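You operate a simulated robot arm through the tools that you are given. There is no shell and no other tool.

You run a simulated robot arm. Do the job below in one go: nothing can be reset, and whatever is moved stays where it is left.

TASK
Tip the rice into the rice pot and start the card's dish.
Fine: all of the clear rice cup, cup back where it stood; shut the lid, choose with MENU, press START and leave it on. Set down upright: clear rice cup.

It is judged by the outcome, as a careful person would: the job done as asked, and still so three seconds after it is handed in. It fails if anything else is knocked over, pushed out of place, dropped, spilled or broken. Lids that push on must go on centred and level and be pressed home; caps that screw on are set level and turned clockwise until they are tight.

THE ROBOT
A 6-joint arm with a two-finger parallel gripper, fixed in place. Base frame: the origin is at the foot of the arm, x ahead of it, y to its left, z up. Lengths are in mm, angles in rad, forces in N, time in s.
With the tool pointing down near the work surface it reaches from about 440 to 860 mm from the base axis. Its first joint turns from -2.007 to 2.007 rad. Payload 4.2 kg.
The tool frame sits at the grasp point between the pads (the TCP): z along the fingers, y along the line on which they close. The tips reach 23 mm beyond it. The gripper opens to 94 mm. The fingers are 38 mm wide and 10 mm thick; the gripper's body (54 by 96 mm) begins 39 mm behind the TCP.
Orientation is that of the tool frame in the base frame, as [roll, pitch, yaw] about the fixed x, y, z axes, in that order (R = Rz(yaw) Ry(pitch) Rx(roll)). With the fingers straight down and closing along the base's y, the tool's x points along the base's -x, its y along +y and its z along -z.

THE INTERFACE
- The arm moves only by the tool drive_tool. Its argument "deltas" is a list of rows, each an object (a shift or turn left out is 0, a gripper value left out holds the last) with "linear": the shift along the base's x, y, z in mm, a list of three; "delta_rot": the turn, a rotation vector about the base's x, y, z in degrees, a list of three. In form: [{"linear": [dx, dy, dz], "delta_rot": [ax, ay, az]}, ...]. A call has 1 to 20 rows; each row is the pose to reach, as a shift and turn from the pose commanded when the call began. "gripper" is the finger opening in mm, from 0 to 94, set as the call begins (left out, the last holds). A row lasts 0.2 s, in which the tool goes at most 50 mm and 0.15 rad; a call with a longer step from one row to the next is refused whole, and so is a gripper value outside its range. A pose out of reach is approached as far as the arm can. The call stops where the force on the tool passes 40 N (or 10 N more than at its start, if that is more) or the arm is blocked; 0.2 s more then pass. Each finger travels about 108 mm/s and halts on what it meets, pressing with about 26 N; the grip force reading is that of the motor and also rises with nothing between the fingers. The clock runs only during rows and for 0.2 s after the last one: add rows that repeat a pose to give the fingers time. The reply holds the time, the measured pose of the TCP, the force on the tool along the base axes, the opening and the grip force, in the units named above and with some noise, with the torque about the TCP (base axes, N m) and any sound that the robot's microphone picked up.
- Cameras (640 x 400 px; columns grow to the right, rows downward): "scene" is fixed at [399.4, 650.3, 1771.2]; the picture's right is [-1.00, 0.00, 0.00], its down [0.00, 0.78, -0.63] and it looks along [-0.00, -0.63, -0.78] (base axes); focal length 288 px, centre (320, 200). "wrist" rides on the gripper at [87, 16, -74] in the tool frame; the picture's right is [-0.18, 0.98, 0.00], its down [-0.58, -0.11, -0.81] and it looks along [-0.79, -0.15, 0.59] (tool axes); focal length 243 px, centre (320, 200). There is no depth. A picture from a camera that has moved, and an enlarged one, comes with that camera's place and axes in the base frame and with its lens.
- grab_frame(camera): a new picture of that camera. It takes no simulated time.
- slide_trunk(by): slides the trunk up (or, below 0, down) by that many mm; the arm rides with it, the base frame stays. It gives what a move gives, with no picture.
- zoom(camera, box): a new picture of the part [left, top, right, bottom] of that camera's present view, enlarged. It takes no simulated time.
- close_job(): hands the job in; it is judged then, once.

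Nothing tells you positions but the pictures and the camera data. Unless the task says otherwise, let go and move clear before handing in.

The tools are called after "Request:" as name(argument=value, ...) on one line, values as JSON. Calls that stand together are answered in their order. drive_tool: Moves the arm, as the interface text tells. Its arguments: {"type":"object","properties":{"deltas":{"type":"array","items":{"type":"object","properties":{"linear":{"type":"array","items":{"type":"number"}},"delta_rot":{"type":"array","items":{"type":"number"}}}}},"gripper":{"type":"number"}},"required":["deltas"]} The other tools are called the same way: slide_trunk (by) slides the trunk up or down; grab_frame (camera) takes a picture; zoom (camera, box) takes an enlarged picture of a part of a camera's view; close_job () hands the job in.

At the start:

```text
time: 0.0
tcp_pos: [287.0, 327.7, 1471.2]
tool_rot: [3.141, -0.002, -3.141]
contact_force: [-1.5, -0.6, -0.2]
wrist_torque: [-0.01, -0.03, -0.03]
opening: 94.1
finger_force: 0.0
trunk travel left (down, up): [-879.0, 111.0]
```

scene: 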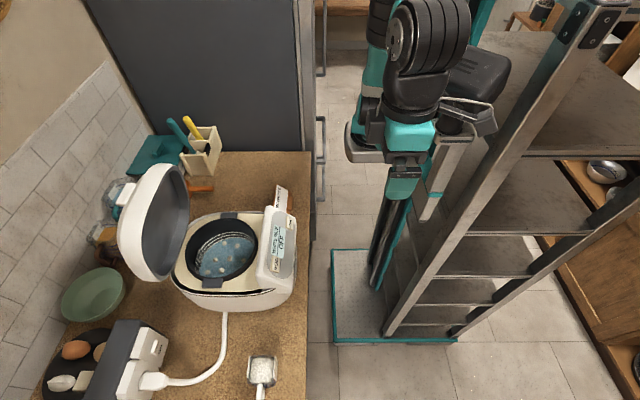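
wrist: 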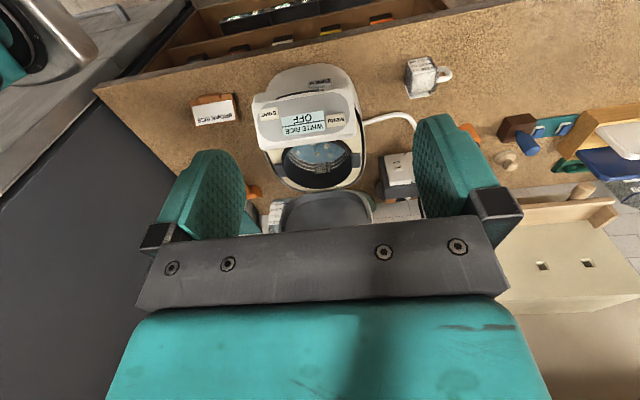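

I see a rice cooker with its lid open on a counter, a clear cup of rice beside it and a card reading something like "BROWN RICE". I'll enlarge the pictures to locate everything before moving.

Request:
zoom(camera="scene", box=[100, 120, 340, 270])

Request:
zoom(camera="scene", box=[180, 270, 340, 400])

Request:
zoom(camera="wrist", box=[160, 40, 480, 240])

Request:
zoom(camera="wrist", box=[240, 60, 400, 160])

```text
2.67 times, centred on (220, 195) of scene
camera zoom: at [399.4, 650.3, 1771.2], right [-1.0, 0.0, 0.0], down [0.0, 0.78, -0.63], along [0.0, -0.63, -0.78], focal length 767 px, centre (587, 213)
```

zoom: 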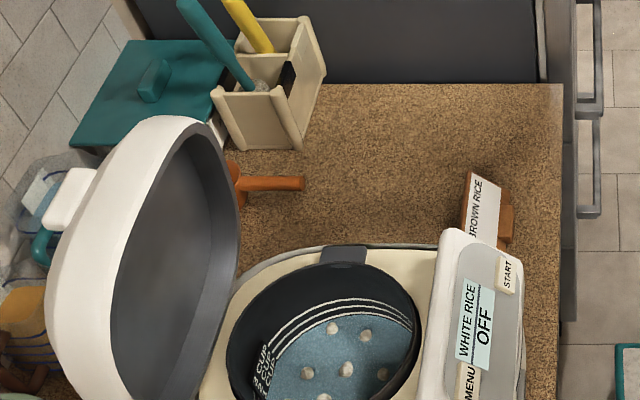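

```text
3.08 times, centred on (260, 335) of scene
camera zoom: at [399.4, 650.3, 1771.2], right [-1.0, 0.0, 0.0], down [0.0, 0.78, -0.63], along [0.0, -0.63, -0.78], focal length 884 px, centre (505, -215)
```

zoom: 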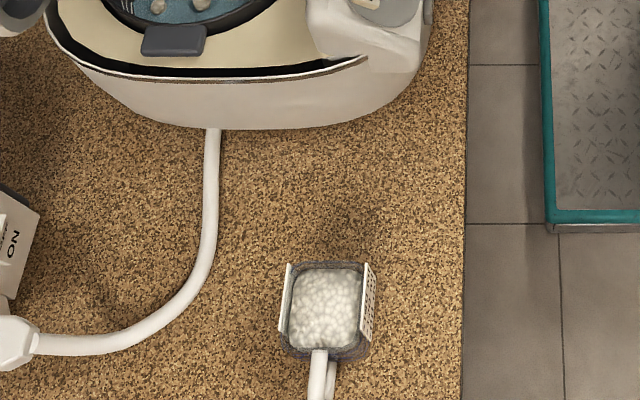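

```text
2.00 times, centred on (320, 140) of wrist
camera zoom: at [202.0, 345.2, 1545.9], right [0.18, 0.98, 0.0], down [0.58, -0.11, 0.81], along [0.79, -0.15, -0.59], focal length 485 px, centre (320, 320)
```

zoom: 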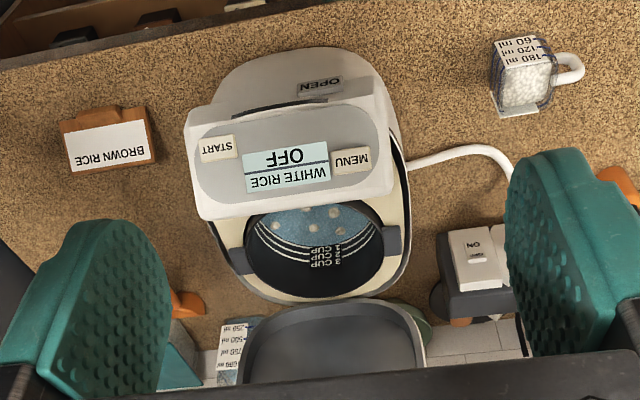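

```text
4.00 times, centred on (320, 110) of wrist
camera zoom: at [202.0, 345.2, 1545.9], right [0.18, 0.98, 0.0], down [0.58, -0.11, 0.81], along [0.79, -0.15, -0.59], focal length 970 px, centre (320, 560)
```

zoom: 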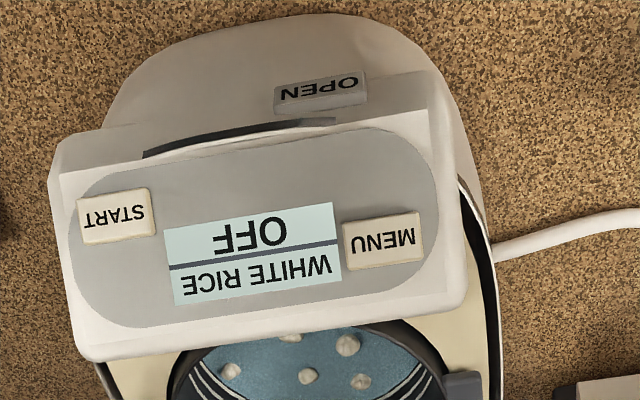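

The cup with rice stands near (538, 530), top at about z 988. The cooker's pot is near (675, 242), with START near (484, 184, 1093) and MENU near (511, 322, 1111), and the card reads BROWN RICE. I'll lower the trunk part way, since the gripper is clear of the counter, and look closer.

Request:
slide_trunk(by=-200)

Request:
grab_frame(camera="wrist")

Request:
grab_frame(camera="scene")

```text
time: 2.2
tcp_pos: [287.5, 328.9, 1268.5]
tool_rot: [-3.141, -0.002, 3.141]
contact_force: [-0.5, 0.5, -0.3]
wrist_torque: [-0.01, -0.03, 0.0]
opening: 94.1
finger_force: 0.0
trunk travel left (down, up): [-679.0, 311.0]
```

```text
taken
camera wrist: at [202.0, 345.1, 1345.9], right [0.18, 0.98, 0.0], down [0.58, -0.11, 0.81], along [0.79, -0.15, -0.59], focal length 243 px, centre (320, 200)
```

wrist: 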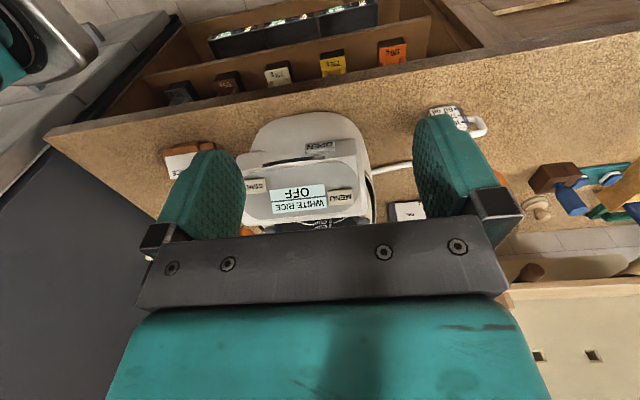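

```text
taken
```

scene: 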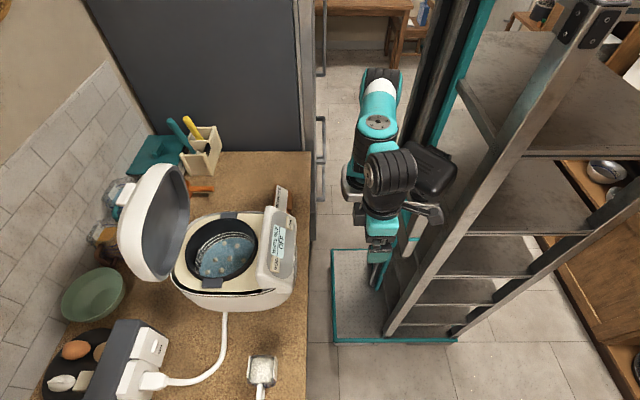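

The arm's stowed pose is clear of the counter. I'll swing the tool out over the counter between the cup and cooker, turning it -90° about z so the camera sits on the +y side looking back at the cooker.

Request:
drive_tool(deltas=[{"linear": [16, 13, 0], "delta_rot": [0, 0, -7.5]}, {"linear": [32, 26, 0], "delta_rot": [0, 0, -15]}, {"linear": [48, 39, 0], "delta_rot": [0, 0, -22.5]}, {"linear": [64, 52, 0], "delta_rot": [0, 0, -30]}, {"linear": [80, 65, 0], "delta_rot": [0, 0, -37.5]}, {"linear": [96, 78, 0], "delta_rot": [0, 0, -45]}, {"linear": [112, 91, 0], "delta_rot": [0, 0, -52.5]}, {"linear": [128, 104, 0], "delta_rot": [0, 0, -60]}, {"linear": [144, 117, 0], "delta_rot": [0, 0, -67.5]}, {"linear": [160, 130, 0], "delta_rot": [0, 0, -75]}, {"linear": [176, 143, 0], "delta_rot": [0, 0, -82.5]}, {"linear": [192, 156, 0], "delta_rot": [0, 0, -90]}])

Request:
grab_frame(camera="wrist")

Request:
grab_frame(camera="scene")

```text
time: 4.8
tcp_pos: [474.5, 416.6, 1242.9]
tool_rot: [3.141, -0.001, 1.614]
contact_force: [-0.2, 0.3, 0.0]
wrist_torque: [-0.04, -0.04, 0.01]
opening: 94.2
finger_force: 0.1
out of reach, approached as far as the arm can: row 8, 9, 10, 11, 12
trunk travel left (down, up): [-679.0, 311.0]
```

```text
taken
camera wrist: at [488.0, 503.6, 1318.2], right [0.99, -0.14, 0.0], down [-0.08, -0.59, 0.81], along [-0.11, -0.8, -0.59], focal length 243 px, centre (320, 200)
```

wrist: 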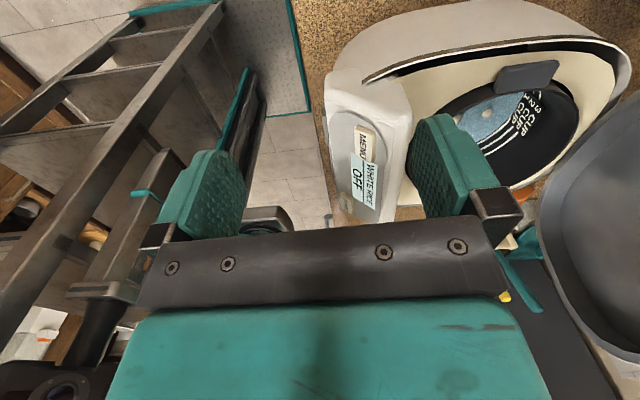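

```text
taken
```

scene: 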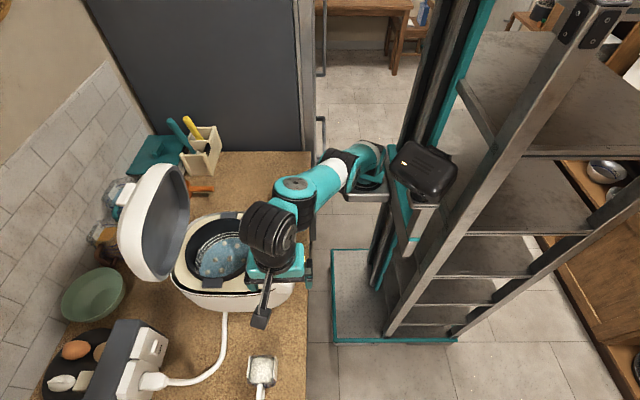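

The reach at this height is limited because the wrist sits too high above the shoulder. Going lower should extend it, so I'll descend over the clear area beside the cup, away from the cooker.

Request:
drive_tool(deltas=[{"linear": [0, 0, -40]}, {"linear": [0, 0, -80]}, {"linear": [0, 0, -120]}, {"linear": [0, 0, -120]}])

Request:
grab_frame(camera="wrist")

Request:
grab_frame(camera="scene")

```text
time: 5.8
tcp_pos: [474.1, 413.5, 1123.2]
tool_rot: [3.141, -0.002, 1.57]
contact_force: [-0.2, 0.6, 1.0]
wrist_torque: [0.01, 0.01, -0.03]
opening: 93.7
finger_force: 0.1
trunk travel left (down, up): [-679.0, 311.0]
```

```text
taken
camera wrist: at [492.2, 500.7, 1198.7], right [0.98, -0.18, 0.0], down [-0.11, -0.58, 0.81], along [-0.15, -0.79, -0.59], focal length 243 px, centre (320, 200)
```

wrist: 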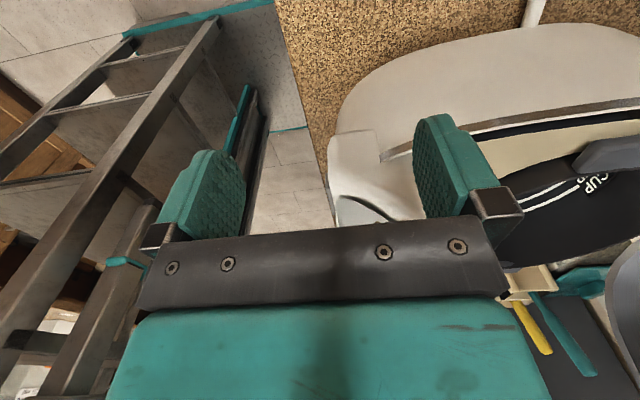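

```text
taken
```

scene: 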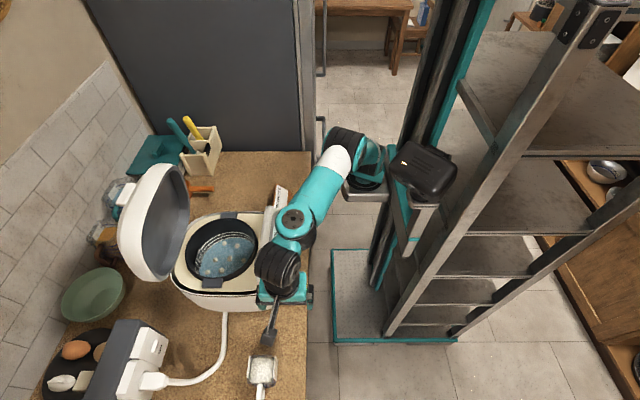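

The counter is at about z 907. I'll move above the cup to look at it closely and check the reach there.

Request:
drive_tool(deltas=[{"linear": [16, 29, -8]}, {"linear": [32, 58, -16]}, {"linear": [48, 87, -25]}, {"linear": [64, 116, -33]}, {"linear": [64, 116, -33]}])

Request:
grab_frame(camera="wrist")

Request:
grab_frame(camera="scene")

```text
time: 7.0
tcp_pos: [508.1, 478.3, 1077.5]
tool_rot: [3.142, -0.003, 1.571]
contact_force: [-0.1, 0.1, 0.1]
wrist_torque: [0.03, 0.0, -0.03]
opening: 93.9
finger_force: 0.0
out of reach, approached as far as the arm can: row 3, 4, 5
trunk travel left (down, up): [-679.0, 311.0]
```

```text
taken
camera wrist: at [526.1, 565.0, 1152.8], right [0.98, -0.18, 0.0], down [-0.11, -0.58, 0.81], along [-0.15, -0.79, -0.59], focal length 243 px, centre (320, 200)
```

wrist: 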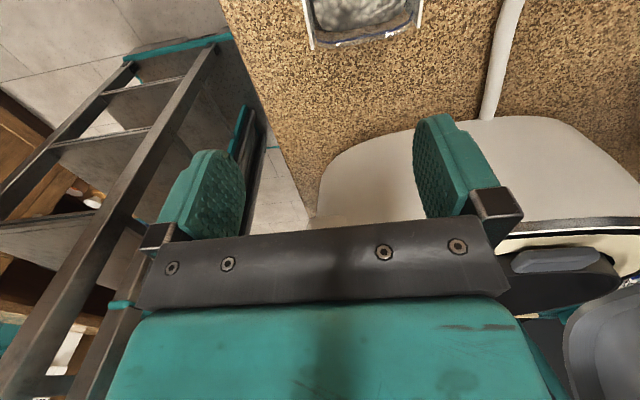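

```text
taken
```

scene: 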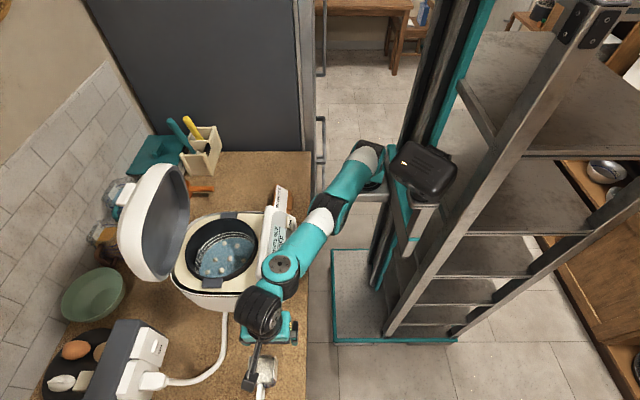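

The reach envelope is centred lower than my working height, so raising the trunk while working low should help. I'll raise it by 180 mm, then bring the arm back down over the cup.

Request:
slide_trunk(by=180)

Request:
drive_tool(deltas=[{"linear": [0, 0, -40]}, {"linear": [0, 0, -80]}, {"linear": [0, 10, -120]}, {"linear": [10, 25, -160]}, {"linear": [20, 40, -170]}, {"linear": [30, 52, -170]}, {"linear": [30, 52, -170]}])

Request:
grab_frame(camera="wrist")

Request:
grab_frame(camera="scene")

```text
time: 9.0
tcp_pos: [509.0, 477.9, 1256.9]
tool_rot: [3.141, -0.002, 1.57]
contact_force: [-0.2, -0.1, -0.1]
wrist_torque: [0.03, -0.01, 0.01]
opening: 94.2
finger_force: 0.0
trunk travel left (down, up): [-859.0, 131.0]
```

```text
time: 10.6
tcp_pos: [530.0, 492.5, 1088.6]
tool_rot: [3.141, -0.002, 1.57]
contact_force: [-0.8, -0.8, -0.9]
wrist_torque: [-0.01, 0.0, -0.02]
opening: 93.7
finger_force: 0.1
out of reach, approached as far as the arm can: row 1, 2, 3, 4, 5, 6, 7
trunk travel left (down, up): [-859.0, 131.0]
```

```text
taken
camera wrist: at [546.2, 579.4, 1165.3], right [0.98, -0.18, 0.0], down [-0.11, -0.58, 0.81], along [-0.15, -0.79, -0.59], focal length 243 px, centre (320, 200)
```

wrist: 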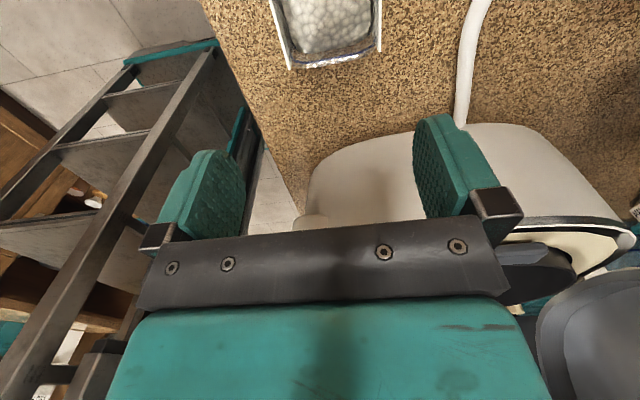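

```text
taken
```

scene: 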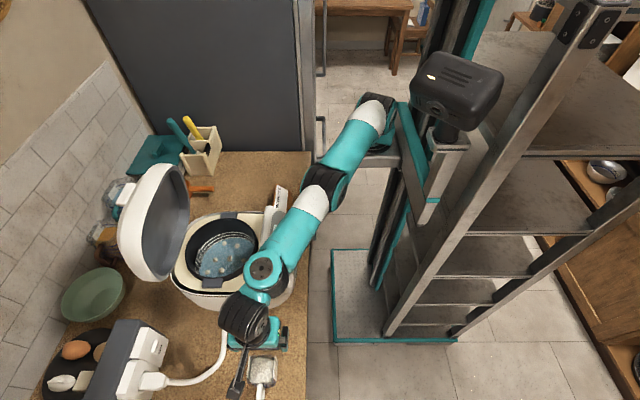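

The arm stops short of the cup from here. I'll look at the arm's mounting in the scene picture to work out where its shoulder is and choose the trunk height from that.

Request:
zoom(camera="scene", box=[200, 60, 520, 360])

Request:
zoom(camera="scene", box=[320, 60, 520, 200])

Request:
zoom(camera="scene", box=[190, 230, 350, 400])

Request:
zoom(camera="wrist", box=[200, 0, 440, 150])

```text
1.33 times, centred on (360, 210) of scene
camera zoom: at [399.4, 650.3, 1771.2], right [-1.0, 0.0, 0.0], down [0.0, 0.78, -0.63], along [0.0, -0.63, -0.78], focal length 383 px, centre (267, 187)
```

zoom: 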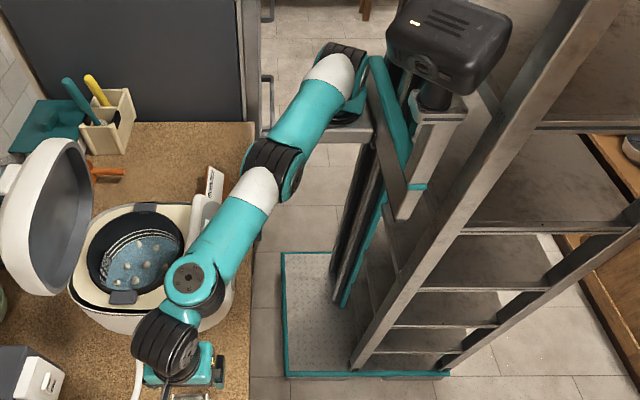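

```text
2.86 times, centred on (420, 130) of scene
camera zoom: at [399.4, 650.3, 1771.2], right [-1.0, 0.0, 0.0], down [0.0, 0.78, -0.63], along [0.0, -0.63, -0.78], focal length 821 px, centre (34, 400)
```

zoom: 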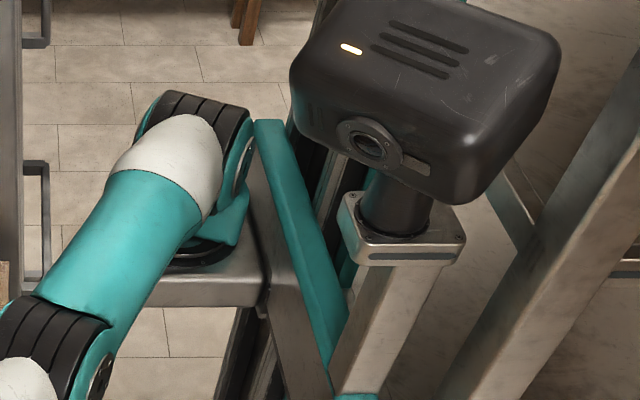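

```text
2.35 times, centred on (270, 315) of scene
camera zoom: at [399.4, 650.3, 1771.2], right [-1.0, 0.0, 0.0], down [0.0, 0.78, -0.63], along [0.0, -0.63, -0.78], focal length 676 px, centre (438, -71)
```

zoom: 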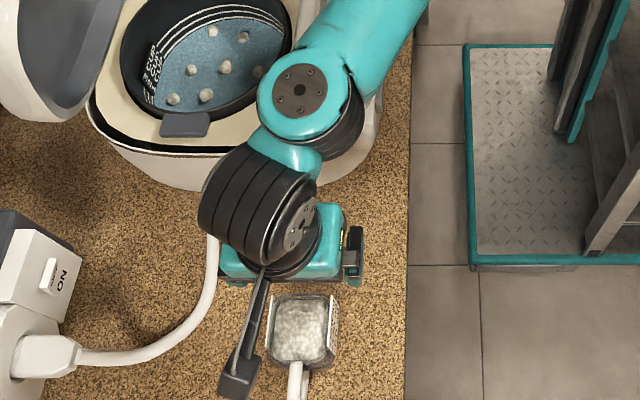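

```text
2.67 times, centred on (320, 75) of wrist
camera zoom: at [546.2, 579.4, 1165.3], right [0.98, -0.18, 0.0], down [-0.11, -0.58, 0.81], along [-0.15, -0.79, -0.59], focal length 647 px, centre (320, 533)
```

zoom: 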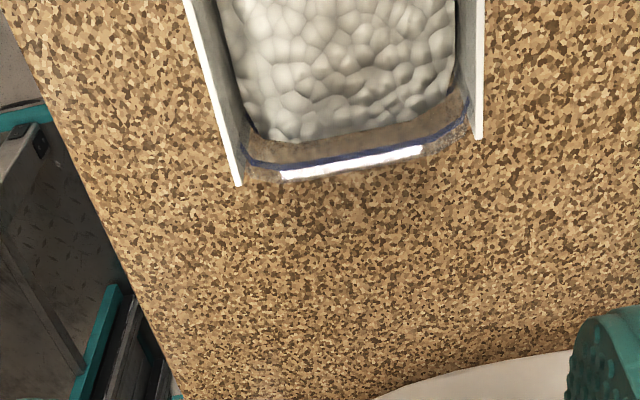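

The arm sits on a bracket around (223, 0), and straight-down reach ends at about 580 mm from there, just short of the cup. I'll grip the cup's ±x faces with the tool tilted about 30° outward instead. That needs the camera on the -y side, so I'll first back up a little and turn the tool 180°.

Request:
drive_tool(deltas=[{"linear": [-10, -13, 15]}, {"linear": [-20, -26, 35]}, {"linear": [-40, -52, 60]}, {"linear": [-40, -52, 65], "delta_rot": [0, 0, 8]}, {"linear": [-40, -52, 65], "delta_rot": [0, 0, 16]}, {"linear": [-40, -52, 65], "delta_rot": [0, 0, 24]}, {"linear": [-40, -52, 65], "delta_rot": [0, 0, 32]}, {"linear": [-40, -52, 65], "delta_rot": [0, 0, 40]}, {"linear": [-40, -52, 65], "delta_rot": [0, 0, 48]}, {"linear": [-40, -52, 65], "delta_rot": [0, 0, 56]}, {"linear": [-40, -52, 65], "delta_rot": [0, 0, 64]}, {"linear": [-40, -52, 65], "delta_rot": [0, 0, 72]}, {"linear": [-40, -52, 65], "delta_rot": [0, 0, 80]}, {"linear": [-40, -52, 65], "delta_rot": [0, 0, 88]}, {"linear": [-40, -52, 65], "delta_rot": [0, 0, 90]}])

Request:
drive_tool(deltas=[{"delta_rot": [0, 0, 8]}, {"delta_rot": [0, 0, 16]}, {"delta_rot": [0, 0, 24]}, {"delta_rot": [0, 0, 32]}, {"delta_rot": [0, 0, 40]}, {"delta_rot": [0, 0, 48]}, {"delta_rot": [0, 0, 56]}, {"delta_rot": [0, 0, 64]}, {"delta_rot": [0, 0, 72]}, {"delta_rot": [0, 0, 80]}, {"delta_rot": [0, 0, 88]}, {"delta_rot": [0, 0, 90]}, {"delta_rot": [0, 0, 90]}])

Request:
grab_frame(camera="wrist")

Request:
grab_frame(camera="scene")

```text
time: 13.8
tcp_pos: [486.0, 441.3, 1156.8]
tool_rot: [3.141, -0.001, -3.14]
contact_force: [-0.1, 0.3, 0.2]
wrist_torque: [-0.01, 0.02, 0.01]
opening: 94.0
finger_force: 0.1
trunk travel left (down, up): [-859.0, 131.0]
```

```text
time: 16.6
tcp_pos: [486.2, 442.6, 1155.1]
tool_rot: [-3.141, -0.001, -1.569]
contact_force: [-0.4, 0.1, -0.2]
wrist_torque: [-0.01, -0.01, 0.04]
opening: 93.9
finger_force: 0.0
trunk travel left (down, up): [-859.0, 131.0]
```

```text
taken
camera wrist: at [471.2, 355.4, 1231.7], right [-0.98, 0.18, 0.0], down [0.11, 0.58, 0.81], along [0.15, 0.79, -0.59], focal length 243 px, centre (320, 200)
```

wrist: 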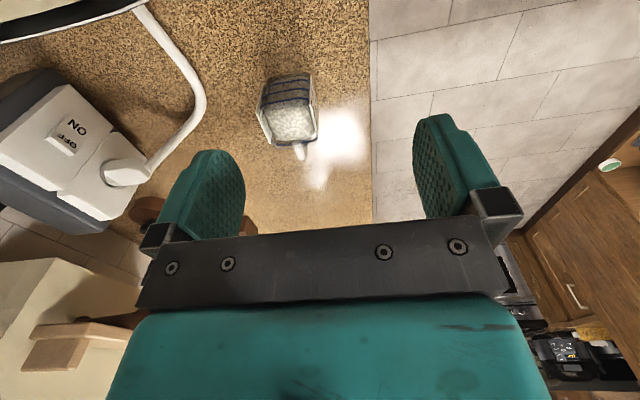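

```text
taken
```

scene: 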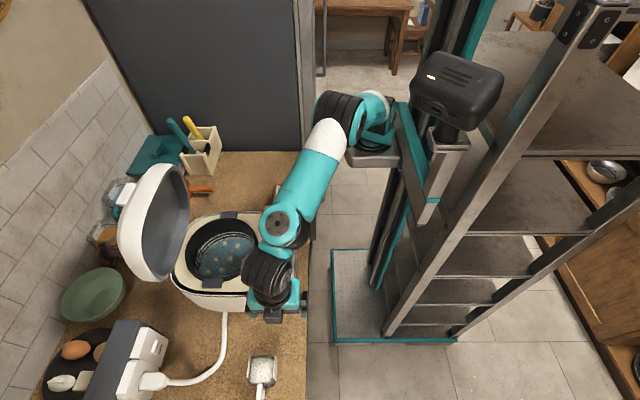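

The tool is turned and the cup is now in view of the wrist camera. I'll enlarge it to refine its position and orientation.

Request:
zoom(camera="wrist", box=[220, 50, 380, 190])

Request:
zoom(camera="scene", box=[220, 330, 300, 400])

Request:
zoom(camera="wrist", box=[0, 0, 240, 220])

```text
2.86 times, centred on (300, 120) of wrist
camera zoom: at [471.2, 355.4, 1231.7], right [-0.98, 0.18, 0.0], down [0.11, 0.58, 0.81], along [0.15, 0.79, -0.59], focal length 693 px, centre (377, 429)
```

zoom: 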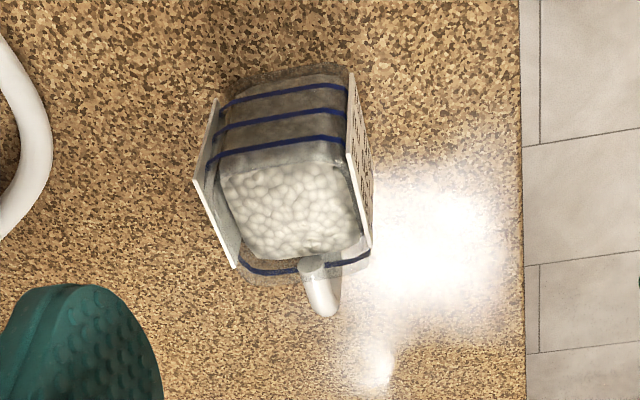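

```text
5.71 times, centred on (260, 365) of scene
camera zoom: at [399.4, 650.3, 1771.2], right [-1.0, 0.0, 0.0], down [0.0, 0.78, -0.63], along [0.0, -0.63, -0.78], focal length 1643 px, centre (663, -743)
```

zoom: 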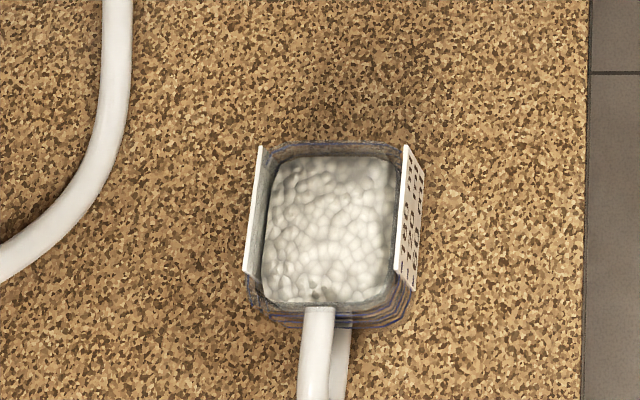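

```text
1.82 times, centred on (120, 110) of wrist
camera zoom: at [471.2, 355.4, 1231.7], right [-0.98, 0.18, 0.0], down [0.11, 0.58, 0.81], along [0.15, 0.79, -0.59], focal length 441 px, centre (684, 364)
```

zoom: 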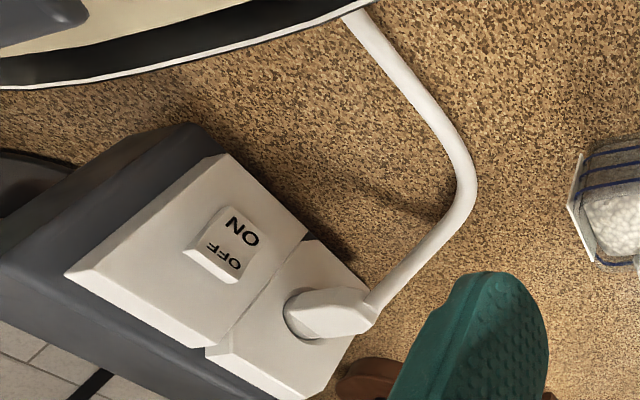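

The cup's label plates span x 510–572 and y 505–551, with their top at z 986, so the grip centre is about (541, 529). I'll tilt the tool 30° and move above the cup.

Request:
drive_tool(deltas=[{"linear": [9, 14, 0], "delta_rot": [5, 0, 0]}, {"linear": [18, 29, -5], "delta_rot": [10, 0, 0]}, {"linear": [27, 43, -10], "delta_rot": [15, 0, 0]}, {"linear": [36, 58, -20], "delta_rot": [20, 0, 0]}, {"linear": [45, 72, -30], "delta_rot": [25, 0, 0]}, {"linear": [54.5, 86.5, -45], "delta_rot": [30, 0, 0]}, {"linear": [54.5, 86.5, -45], "delta_rot": [30, 0, 0]}])

Request:
grab_frame(camera="wrist")

Request:
grab_frame(camera="scene")

```text
time: 18.2
tcp_pos: [542.8, 527.4, 1111.5]
tool_rot: [3.14, 0.524, -1.573]
contact_force: [-0.2, -0.3, 0.7]
wrist_torque: [-0.01, -0.02, -0.02]
opening: 93.8
finger_force: 0.1
trunk travel left (down, up): [-859.0, 131.0]
```

```text
taken
camera wrist: at [527.2, 416.4, 1132.7], right [-0.98, 0.16, 0.09], down [0.11, 0.1, 0.99], along [0.15, 0.98, -0.12], focal length 243 px, centre (320, 200)
```

wrist: 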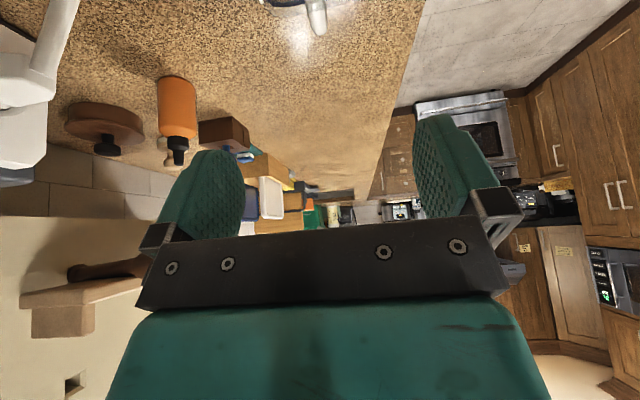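

```text
taken
```

scene: 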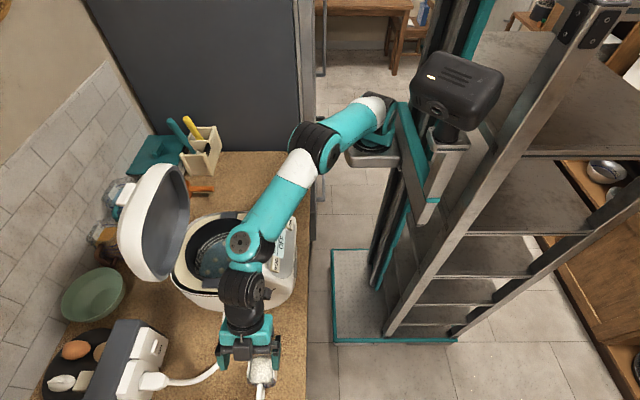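

The tilted pose is reachable. Before descending I need to check how low the wrist joints come next to the cooker's panel, so I'll enlarge the scene.

Request:
zoom(camera="scene", box=[160, 180, 340, 400])

Request:
zoom(camera="wrist", box=[200, 0, 440, 150])

```text
1.82 times, centred on (250, 290) of scene
camera zoom: at [399.4, 650.3, 1771.2], right [-1.0, 0.0, 0.0], down [0.0, 0.78, -0.63], along [0.0, -0.63, -0.78], focal length 523 px, centre (447, 36)
```

zoom: 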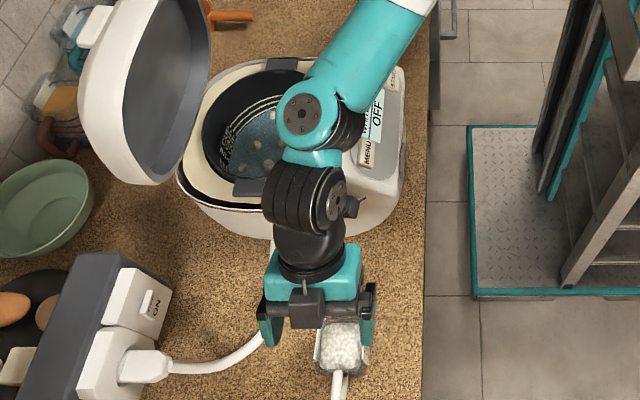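

```text
2.67 times, centred on (320, 75) of wrist
camera zoom: at [527.2, 416.4, 1132.7], right [-0.98, 0.16, 0.09], down [0.11, 0.1, 0.99], along [0.15, 0.98, -0.12], focal length 647 px, centre (320, 533)
```

zoom: 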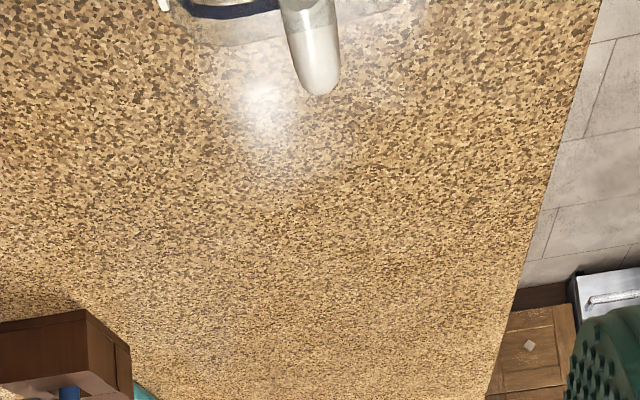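

The wrist joint would come down close to the cooker's panel at 30° of tilt. I'll use 20° with the trunk 120 mm lower, so the wrist stays further from the cooker.

Request:
drive_tool(deltas=[{"linear": [0, -10, 35], "delta_rot": [-3, 0, 0]}, {"linear": [0, -25, 70], "delta_rot": [-6, 0, 0]}, {"linear": [0, -40, 100], "delta_rot": [-10, 0, 0]}, {"linear": [0, -40, 115], "delta_rot": [-10, 0, 0]}, {"linear": [0, -40, 115], "delta_rot": [-10, 0, 0]}])

Request:
slide_trunk(by=-120)

Request:
zoom(camera="scene", box=[160, 180, 340, 400])

```text
time: 19.4
tcp_pos: [540.7, 486.5, 1227.8]
tool_rot: [-3.141, 0.348, -1.57]
contact_force: [-0.3, 0.1, 0.0]
wrist_torque: [0.01, -0.01, -0.04]
opening: 93.9
finger_force: 0.1
trunk travel left (down, up): [-859.0, 131.0]
```

```text
time: 20.9
tcp_pos: [542.1, 485.8, 1108.1]
tool_rot: [-3.141, 0.346, -1.571]
contact_force: [0.7, -0.7, -0.2]
wrist_torque: [-0.03, -0.01, -0.02]
opening: 94.0
finger_force: 0.1
trunk travel left (down, up): [-739.0, 251.0]
```

```text
1.82 times, centred on (250, 290) of scene
camera zoom: at [399.4, 650.3, 1771.2], right [-1.0, 0.0, 0.0], down [0.0, 0.78, -0.63], along [0.0, -0.63, -0.78], focal length 523 px, centre (447, 36)
```

zoom: 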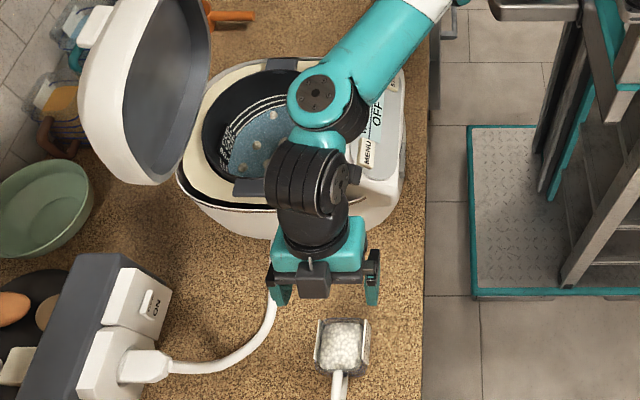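

Clear so far. I'll move over the cup in y and begin the vertical descent, stopping part way to check.

Request:
drive_tool(deltas=[{"linear": [0, 22, 0]}, {"linear": [0, 43, 0]}, {"linear": [0, 43, -30]}, {"linear": [0, 43, -60]}, {"linear": [0, 43, -60]}])

Request:
zoom(camera="scene", box=[160, 180, 340, 400])

Request:
grab_frame(camera="wrist")

```text
time: 22.1
tcp_pos: [541.3, 531.3, 1046.8]
tool_rot: [3.14, 0.347, -1.571]
contact_force: [-0.6, 0.1, -0.6]
wrist_torque: [0.04, -0.01, -0.02]
opening: 94.0
finger_force: 0.1
out of reach, approached as far as the arm can: row 2, 3
trunk travel left (down, up): [-739.0, 251.0]
```

```text
1.82 times, centred on (250, 290) of scene
camera zoom: at [399.4, 650.3, 1771.2], right [-1.0, 0.0, 0.0], down [0.0, 0.78, -0.63], along [0.0, -0.63, -0.78], focal length 523 px, centre (447, 36)
```

zoom: 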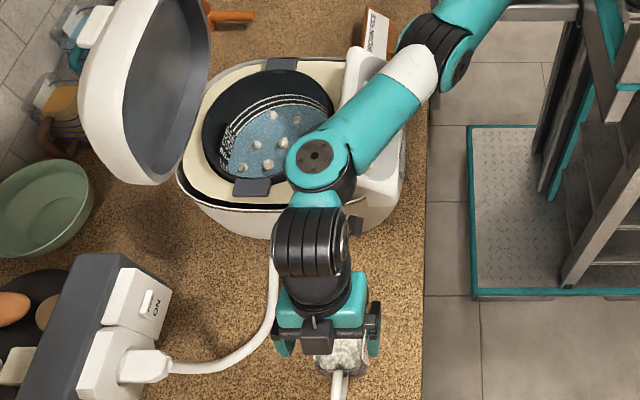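

```text
taken
camera wrist: at [526.7, 424.3, 1088.5], right [-0.98, 0.17, 0.06], down [0.11, 0.27, 0.96], along [0.15, 0.95, -0.29], focal length 243 px, centre (320, 200)
```

wrist: 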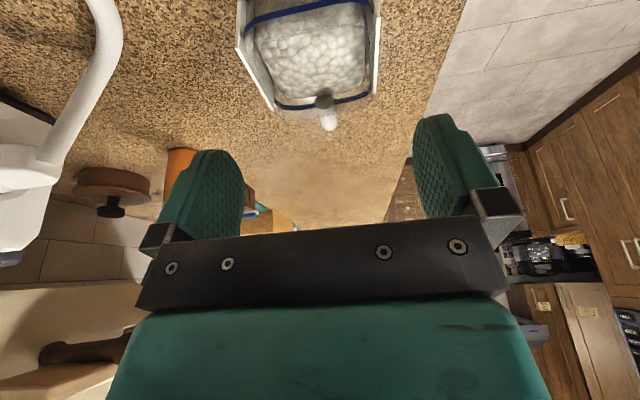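

The arm is nearly straight here, so lowering the trunk is the cleanest way down. I'll drop it in two small steps and check clearance to the cooker panel between them.

Request:
slide_trunk(by=-30)

Request:
zoom(camera="scene", box=[180, 180, 340, 390])

Request:
grab_frame(camera="wrist")

```text
time: 22.8
tcp_pos: [542.3, 530.7, 1017.8]
tool_rot: [3.141, 0.345, -1.571]
contact_force: [-0.2, 1.0, 1.0]
wrist_torque: [0.01, -0.03, -0.01]
opening: 94.0
finger_force: 0.3
trunk travel left (down, up): [-709.0, 281.0]
```

```text
1.90 times, centred on (260, 285) of scene
camera zoom: at [399.4, 650.3, 1771.2], right [-1.0, 0.0, 0.0], down [0.0, 0.78, -0.63], along [0.0, -0.63, -0.78], focal length 548 px, centre (434, 38)
```

zoom: 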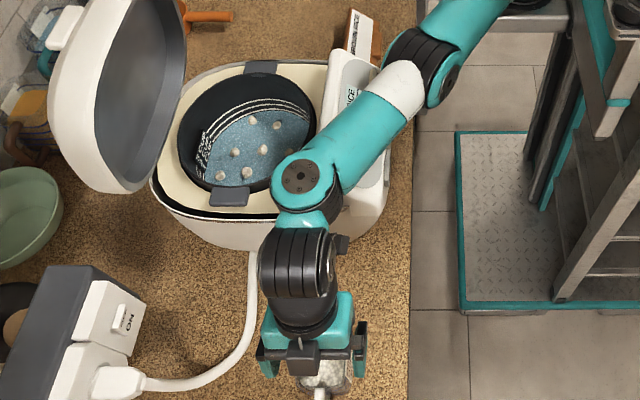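

```text
taken
camera wrist: at [526.8, 424.2, 1058.6], right [-0.98, 0.17, 0.06], down [0.11, 0.27, 0.96], along [0.15, 0.95, -0.29], focal length 243 px, centre (320, 200)
```

wrist: 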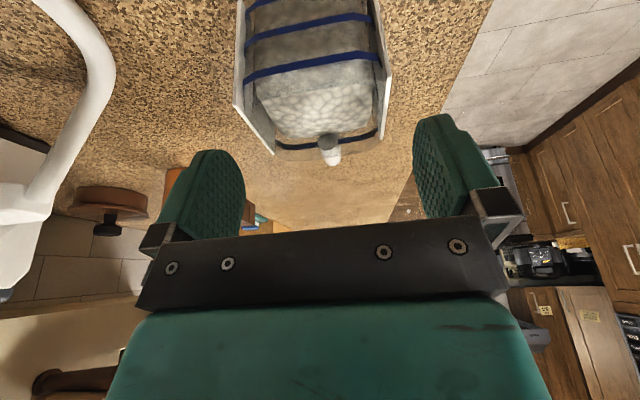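

Request:
slide_trunk(by=-30)

Request:
zoom(camera="scene", box=[180, 180, 340, 390])

Request:
grab_frame(camera="wrist")

```text
time: 23.6
tcp_pos: [544.3, 534.1, 1004.9]
tool_rot: [-3.126, 0.371, -1.564]
contact_force: [0.8, 0.3, 0.8]
wrist_torque: [0.02, 0.0, -0.01]
opening: 94.2
finger_force: 0.0
trunk travel left (down, up): [-679.0, 311.0]
```

```text
1.90 times, centred on (260, 285) of scene
camera zoom: at [399.4, 650.3, 1771.2], right [-1.0, 0.0, 0.0], down [0.0, 0.78, -0.63], along [0.0, -0.63, -0.78], focal length 548 px, centre (434, 38)
```

zoom: 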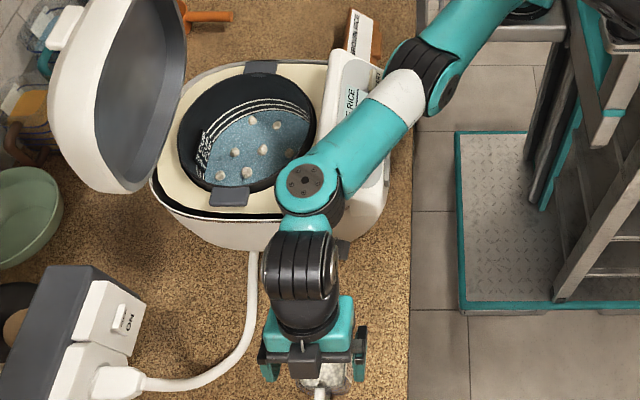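

```text
taken
camera wrist: at [527.8, 425.9, 1043.8], right [-0.98, 0.17, 0.05], down [0.09, 0.25, 0.96], along [0.15, 0.95, -0.26], focal length 243 px, centre (320, 200)
```

wrist: 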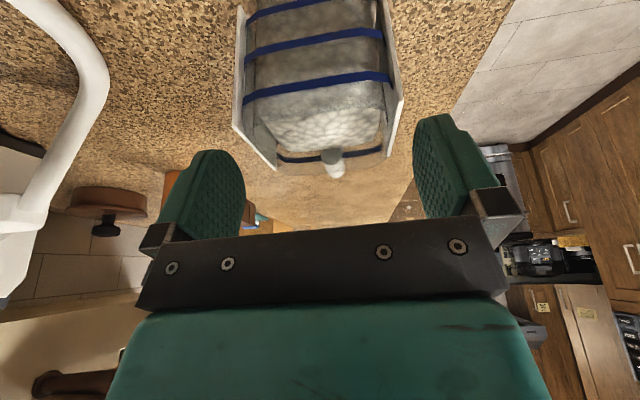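

The tool came down only 13 mm for a 30 mm trunk drop, so a link is resting on something, most likely the forearm on the cooker panel. I'm going straight back up.

Request:
slide_trunk(by=40)

Request:
zoom(camera="scene", box=[180, 180, 340, 390])

Request:
zoom(camera="scene", box=[100, 120, 340, 270])

```text
time: 24.4
tcp_pos: [541.4, 530.0, 1025.7]
tool_rot: [3.138, 0.346, -1.572]
contact_force: [0.3, 0.2, 0.5]
wrist_torque: [-0.02, 0.03, 0.03]
opening: 93.9
finger_force: 0.1
trunk travel left (down, up): [-719.0, 271.0]
```

```text
1.90 times, centred on (260, 285) of scene
camera zoom: at [399.4, 650.3, 1771.2], right [-1.0, 0.0, 0.0], down [0.0, 0.78, -0.63], along [0.0, -0.63, -0.78], focal length 548 px, centre (434, 38)
```

zoom: 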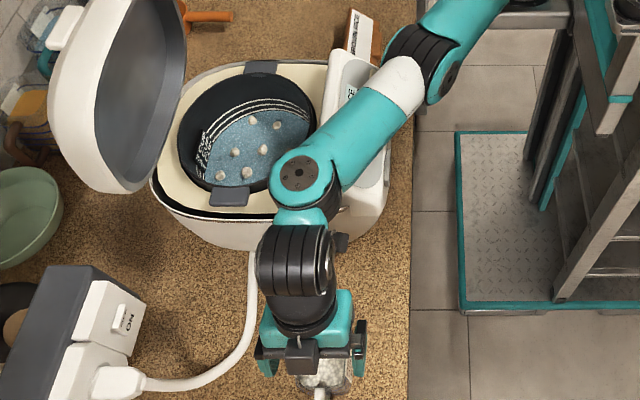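

```text
2.67 times, centred on (220, 195) of scene
camera zoom: at [399.4, 650.3, 1771.2], right [-1.0, 0.0, 0.0], down [0.0, 0.78, -0.63], along [0.0, -0.63, -0.78], focal length 767 px, centre (587, 213)
```

zoom: 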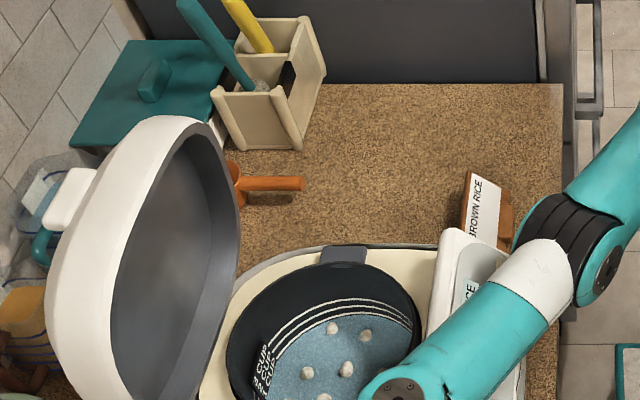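

The cooker hasn't moved. I need to know exactly which part touched, so I'll enlarge the region around the wrist and the panel.

Request:
zoom(camera="scene", box=[230, 200, 320, 320])

Request:
zoom(camera="scene", box=[250, 130, 450, 290])

```text
3.33 times, centred on (275, 260) of scene
camera zoom: at [399.4, 650.3, 1771.2], right [-1.0, 0.0, 0.0], down [0.0, 0.78, -0.63], along [0.0, -0.63, -0.78], focal length 958 px, centre (470, 0)
```

zoom: 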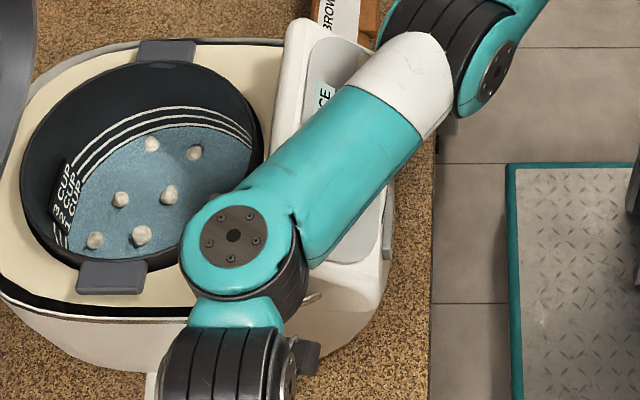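

```text
2.50 times, centred on (350, 210) of scene
camera zoom: at [399.4, 650.3, 1771.2], right [-1.0, 0.0, 0.0], down [0.0, 0.78, -0.63], along [0.0, -0.63, -0.78], focal length 719 px, centre (245, 175)
```

zoom: 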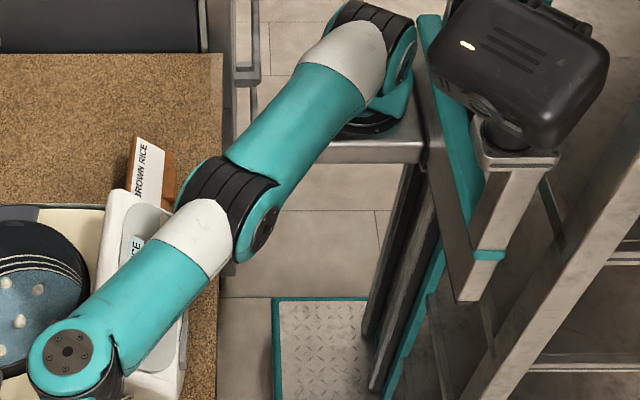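

The likely contact is the wrist joint or forearm above the panel's near corner. Tilting less, and along the arm's own direction, moves that joint to about (494, 428), clear of the cooker, while the fingers still close along x. I'll lift slightly, re-orient and check.

Request:
drive_tool(deltas=[{"linear": [0, 0, 15], "delta_rot": [0, 0, 0]}, {"linear": [0, -5, 30], "delta_rot": [-3, -2, 0.3]}, {"linear": [0, -5, 30], "delta_rot": [-5.5, -4, 0.7]}, {"linear": [0, -4, 30], "delta_rot": [-8.2, -5.6, 1.1]}, {"linear": [0, -3, 25], "delta_rot": [-8.2, -5.6, 1.1]}, {"linear": [0, -3, 25], "delta_rot": [-8.2, -5.6, 1.1]}])

Request:
zoom(camera="scene", box=[180, 160, 380, 390])

Request:
grab_frame(camera="wrist")

```text
time: 25.8
tcp_pos: [540.6, 521.9, 1050.5]
tool_rot: [-3.044, 0.202, -1.526]
contact_force: [-0.6, 0.1, 0.1]
wrist_torque: [0.01, 0.01, -0.02]
opening: 94.1
finger_force: 0.1
out of reach, approached as far as the arm can: row 4, 5, 6
trunk travel left (down, up): [-719.0, 271.0]
```

```text
1.74 times, centred on (280, 275) of scene
camera zoom: at [399.4, 650.3, 1771.2], right [-1.0, 0.0, 0.0], down [0.0, 0.78, -0.63], along [0.0, -0.63, -0.78], focal length 500 px, centre (390, 70)
```

zoom: 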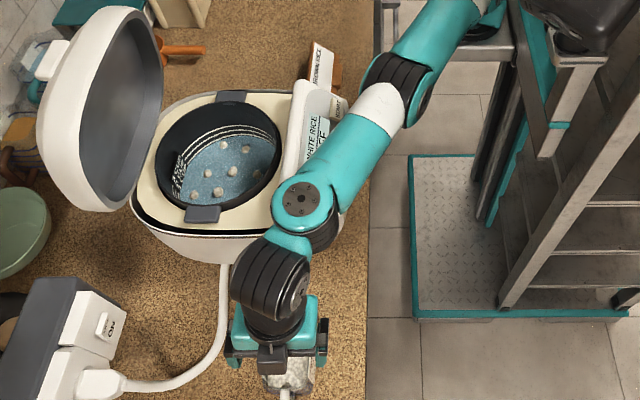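

```text
taken
camera wrist: at [522.7, 422.7, 1105.6], right [-0.99, 0.15, -0.06], down [0.01, 0.41, 0.91], along [0.16, 0.9, -0.4], focal length 243 px, centre (320, 200)
```

wrist: 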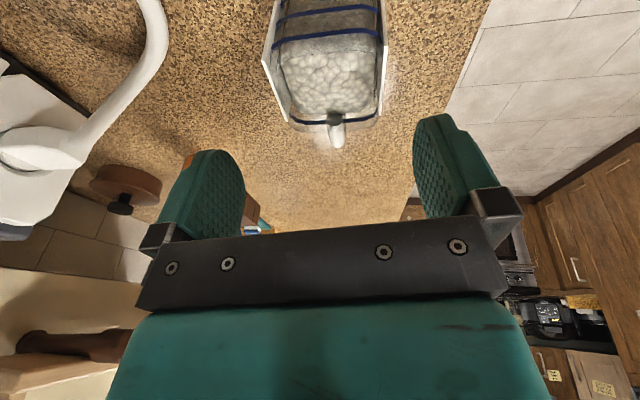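

The wrist joint is now beside the cooker rather than over it. I'll lower the trunk in small steps, checking that the tool drops by the full amount each time.

Request:
slide_trunk(by=-20)

Request:
slide_trunk(by=-15)

Request:
zoom(camera="scene", box=[180, 160, 380, 390])

Request:
grab_frame(camera="wrist")

```text
time: 26.5
tcp_pos: [539.2, 522.8, 1029.3]
tool_rot: [-3.045, 0.204, -1.525]
contact_force: [0.7, 0.7, 0.8]
wrist_torque: [0.03, 0.0, -0.01]
opening: 94.2
finger_force: 0.0
trunk travel left (down, up): [-699.0, 291.0]
```

```text
time: 27.1
tcp_pos: [539.2, 522.4, 1015.9]
tool_rot: [-3.043, 0.202, -1.527]
contact_force: [-0.2, -0.2, 0.8]
wrist_torque: [0.0, -0.01, 0.01]
opening: 94.0
finger_force: 0.0
trunk travel left (down, up): [-684.0, 306.0]
```

```text
1.74 times, centred on (280, 275) of scene
camera zoom: at [399.4, 650.3, 1771.2], right [-1.0, 0.0, 0.0], down [0.0, 0.78, -0.63], along [0.0, -0.63, -0.78], focal length 500 px, centre (390, 70)
```

zoom: 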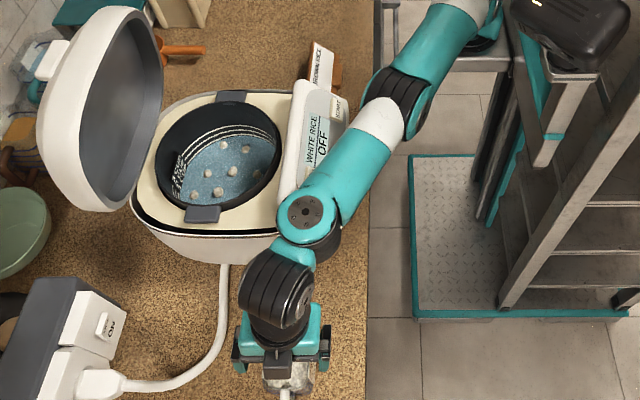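

```text
taken
camera wrist: at [522.7, 422.8, 1070.5], right [-0.99, 0.15, -0.06], down [0.01, 0.41, 0.91], along [0.16, 0.9, -0.4], focal length 243 px, centre (320, 200)
```

wrist: 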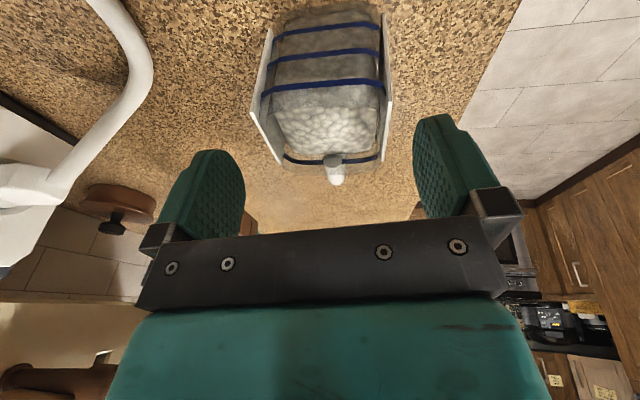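

No contact this time. I'll continue down.

Request:
slide_trunk(by=-20)

Request:
zoom(camera="scene", box=[180, 200, 340, 390])

Request:
grab_frame(camera="wrist")

```text
time: 27.8
tcp_pos: [540.1, 522.5, 996.1]
tool_rot: [-3.044, 0.202, -1.526]
contact_force: [-0.1, 0.2, -0.2]
wrist_torque: [-0.02, 0.02, 0.02]
opening: 93.9
finger_force: 0.0
trunk travel left (down, up): [-664.0, 326.0]
```

```text
2.11 times, centred on (260, 295) of scene
camera zoom: at [399.4, 650.3, 1771.2], right [-1.0, 0.0, 0.0], down [0.0, 0.78, -0.63], along [0.0, -0.63, -0.78], focal length 605 px, centre (446, 0)
```

zoom: 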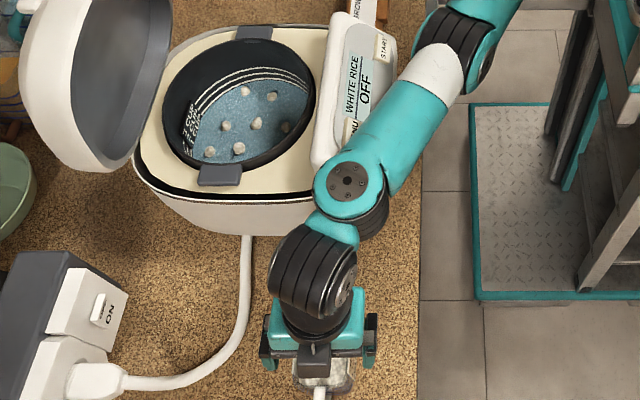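

```text
taken
camera wrist: at [522.7, 422.8, 1050.5], right [-0.99, 0.15, -0.06], down [0.01, 0.41, 0.91], along [0.16, 0.9, -0.4], focal length 243 px, centre (320, 200)
```

wrist: 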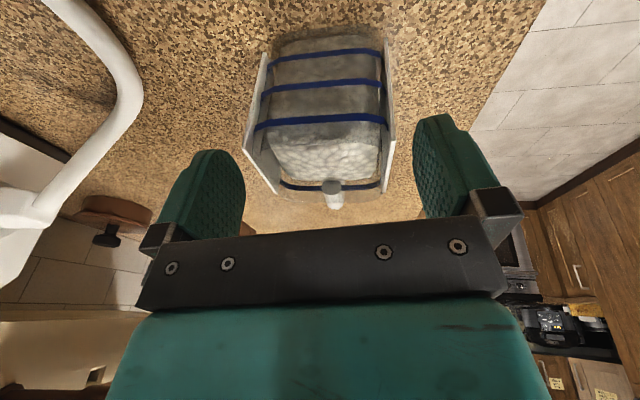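

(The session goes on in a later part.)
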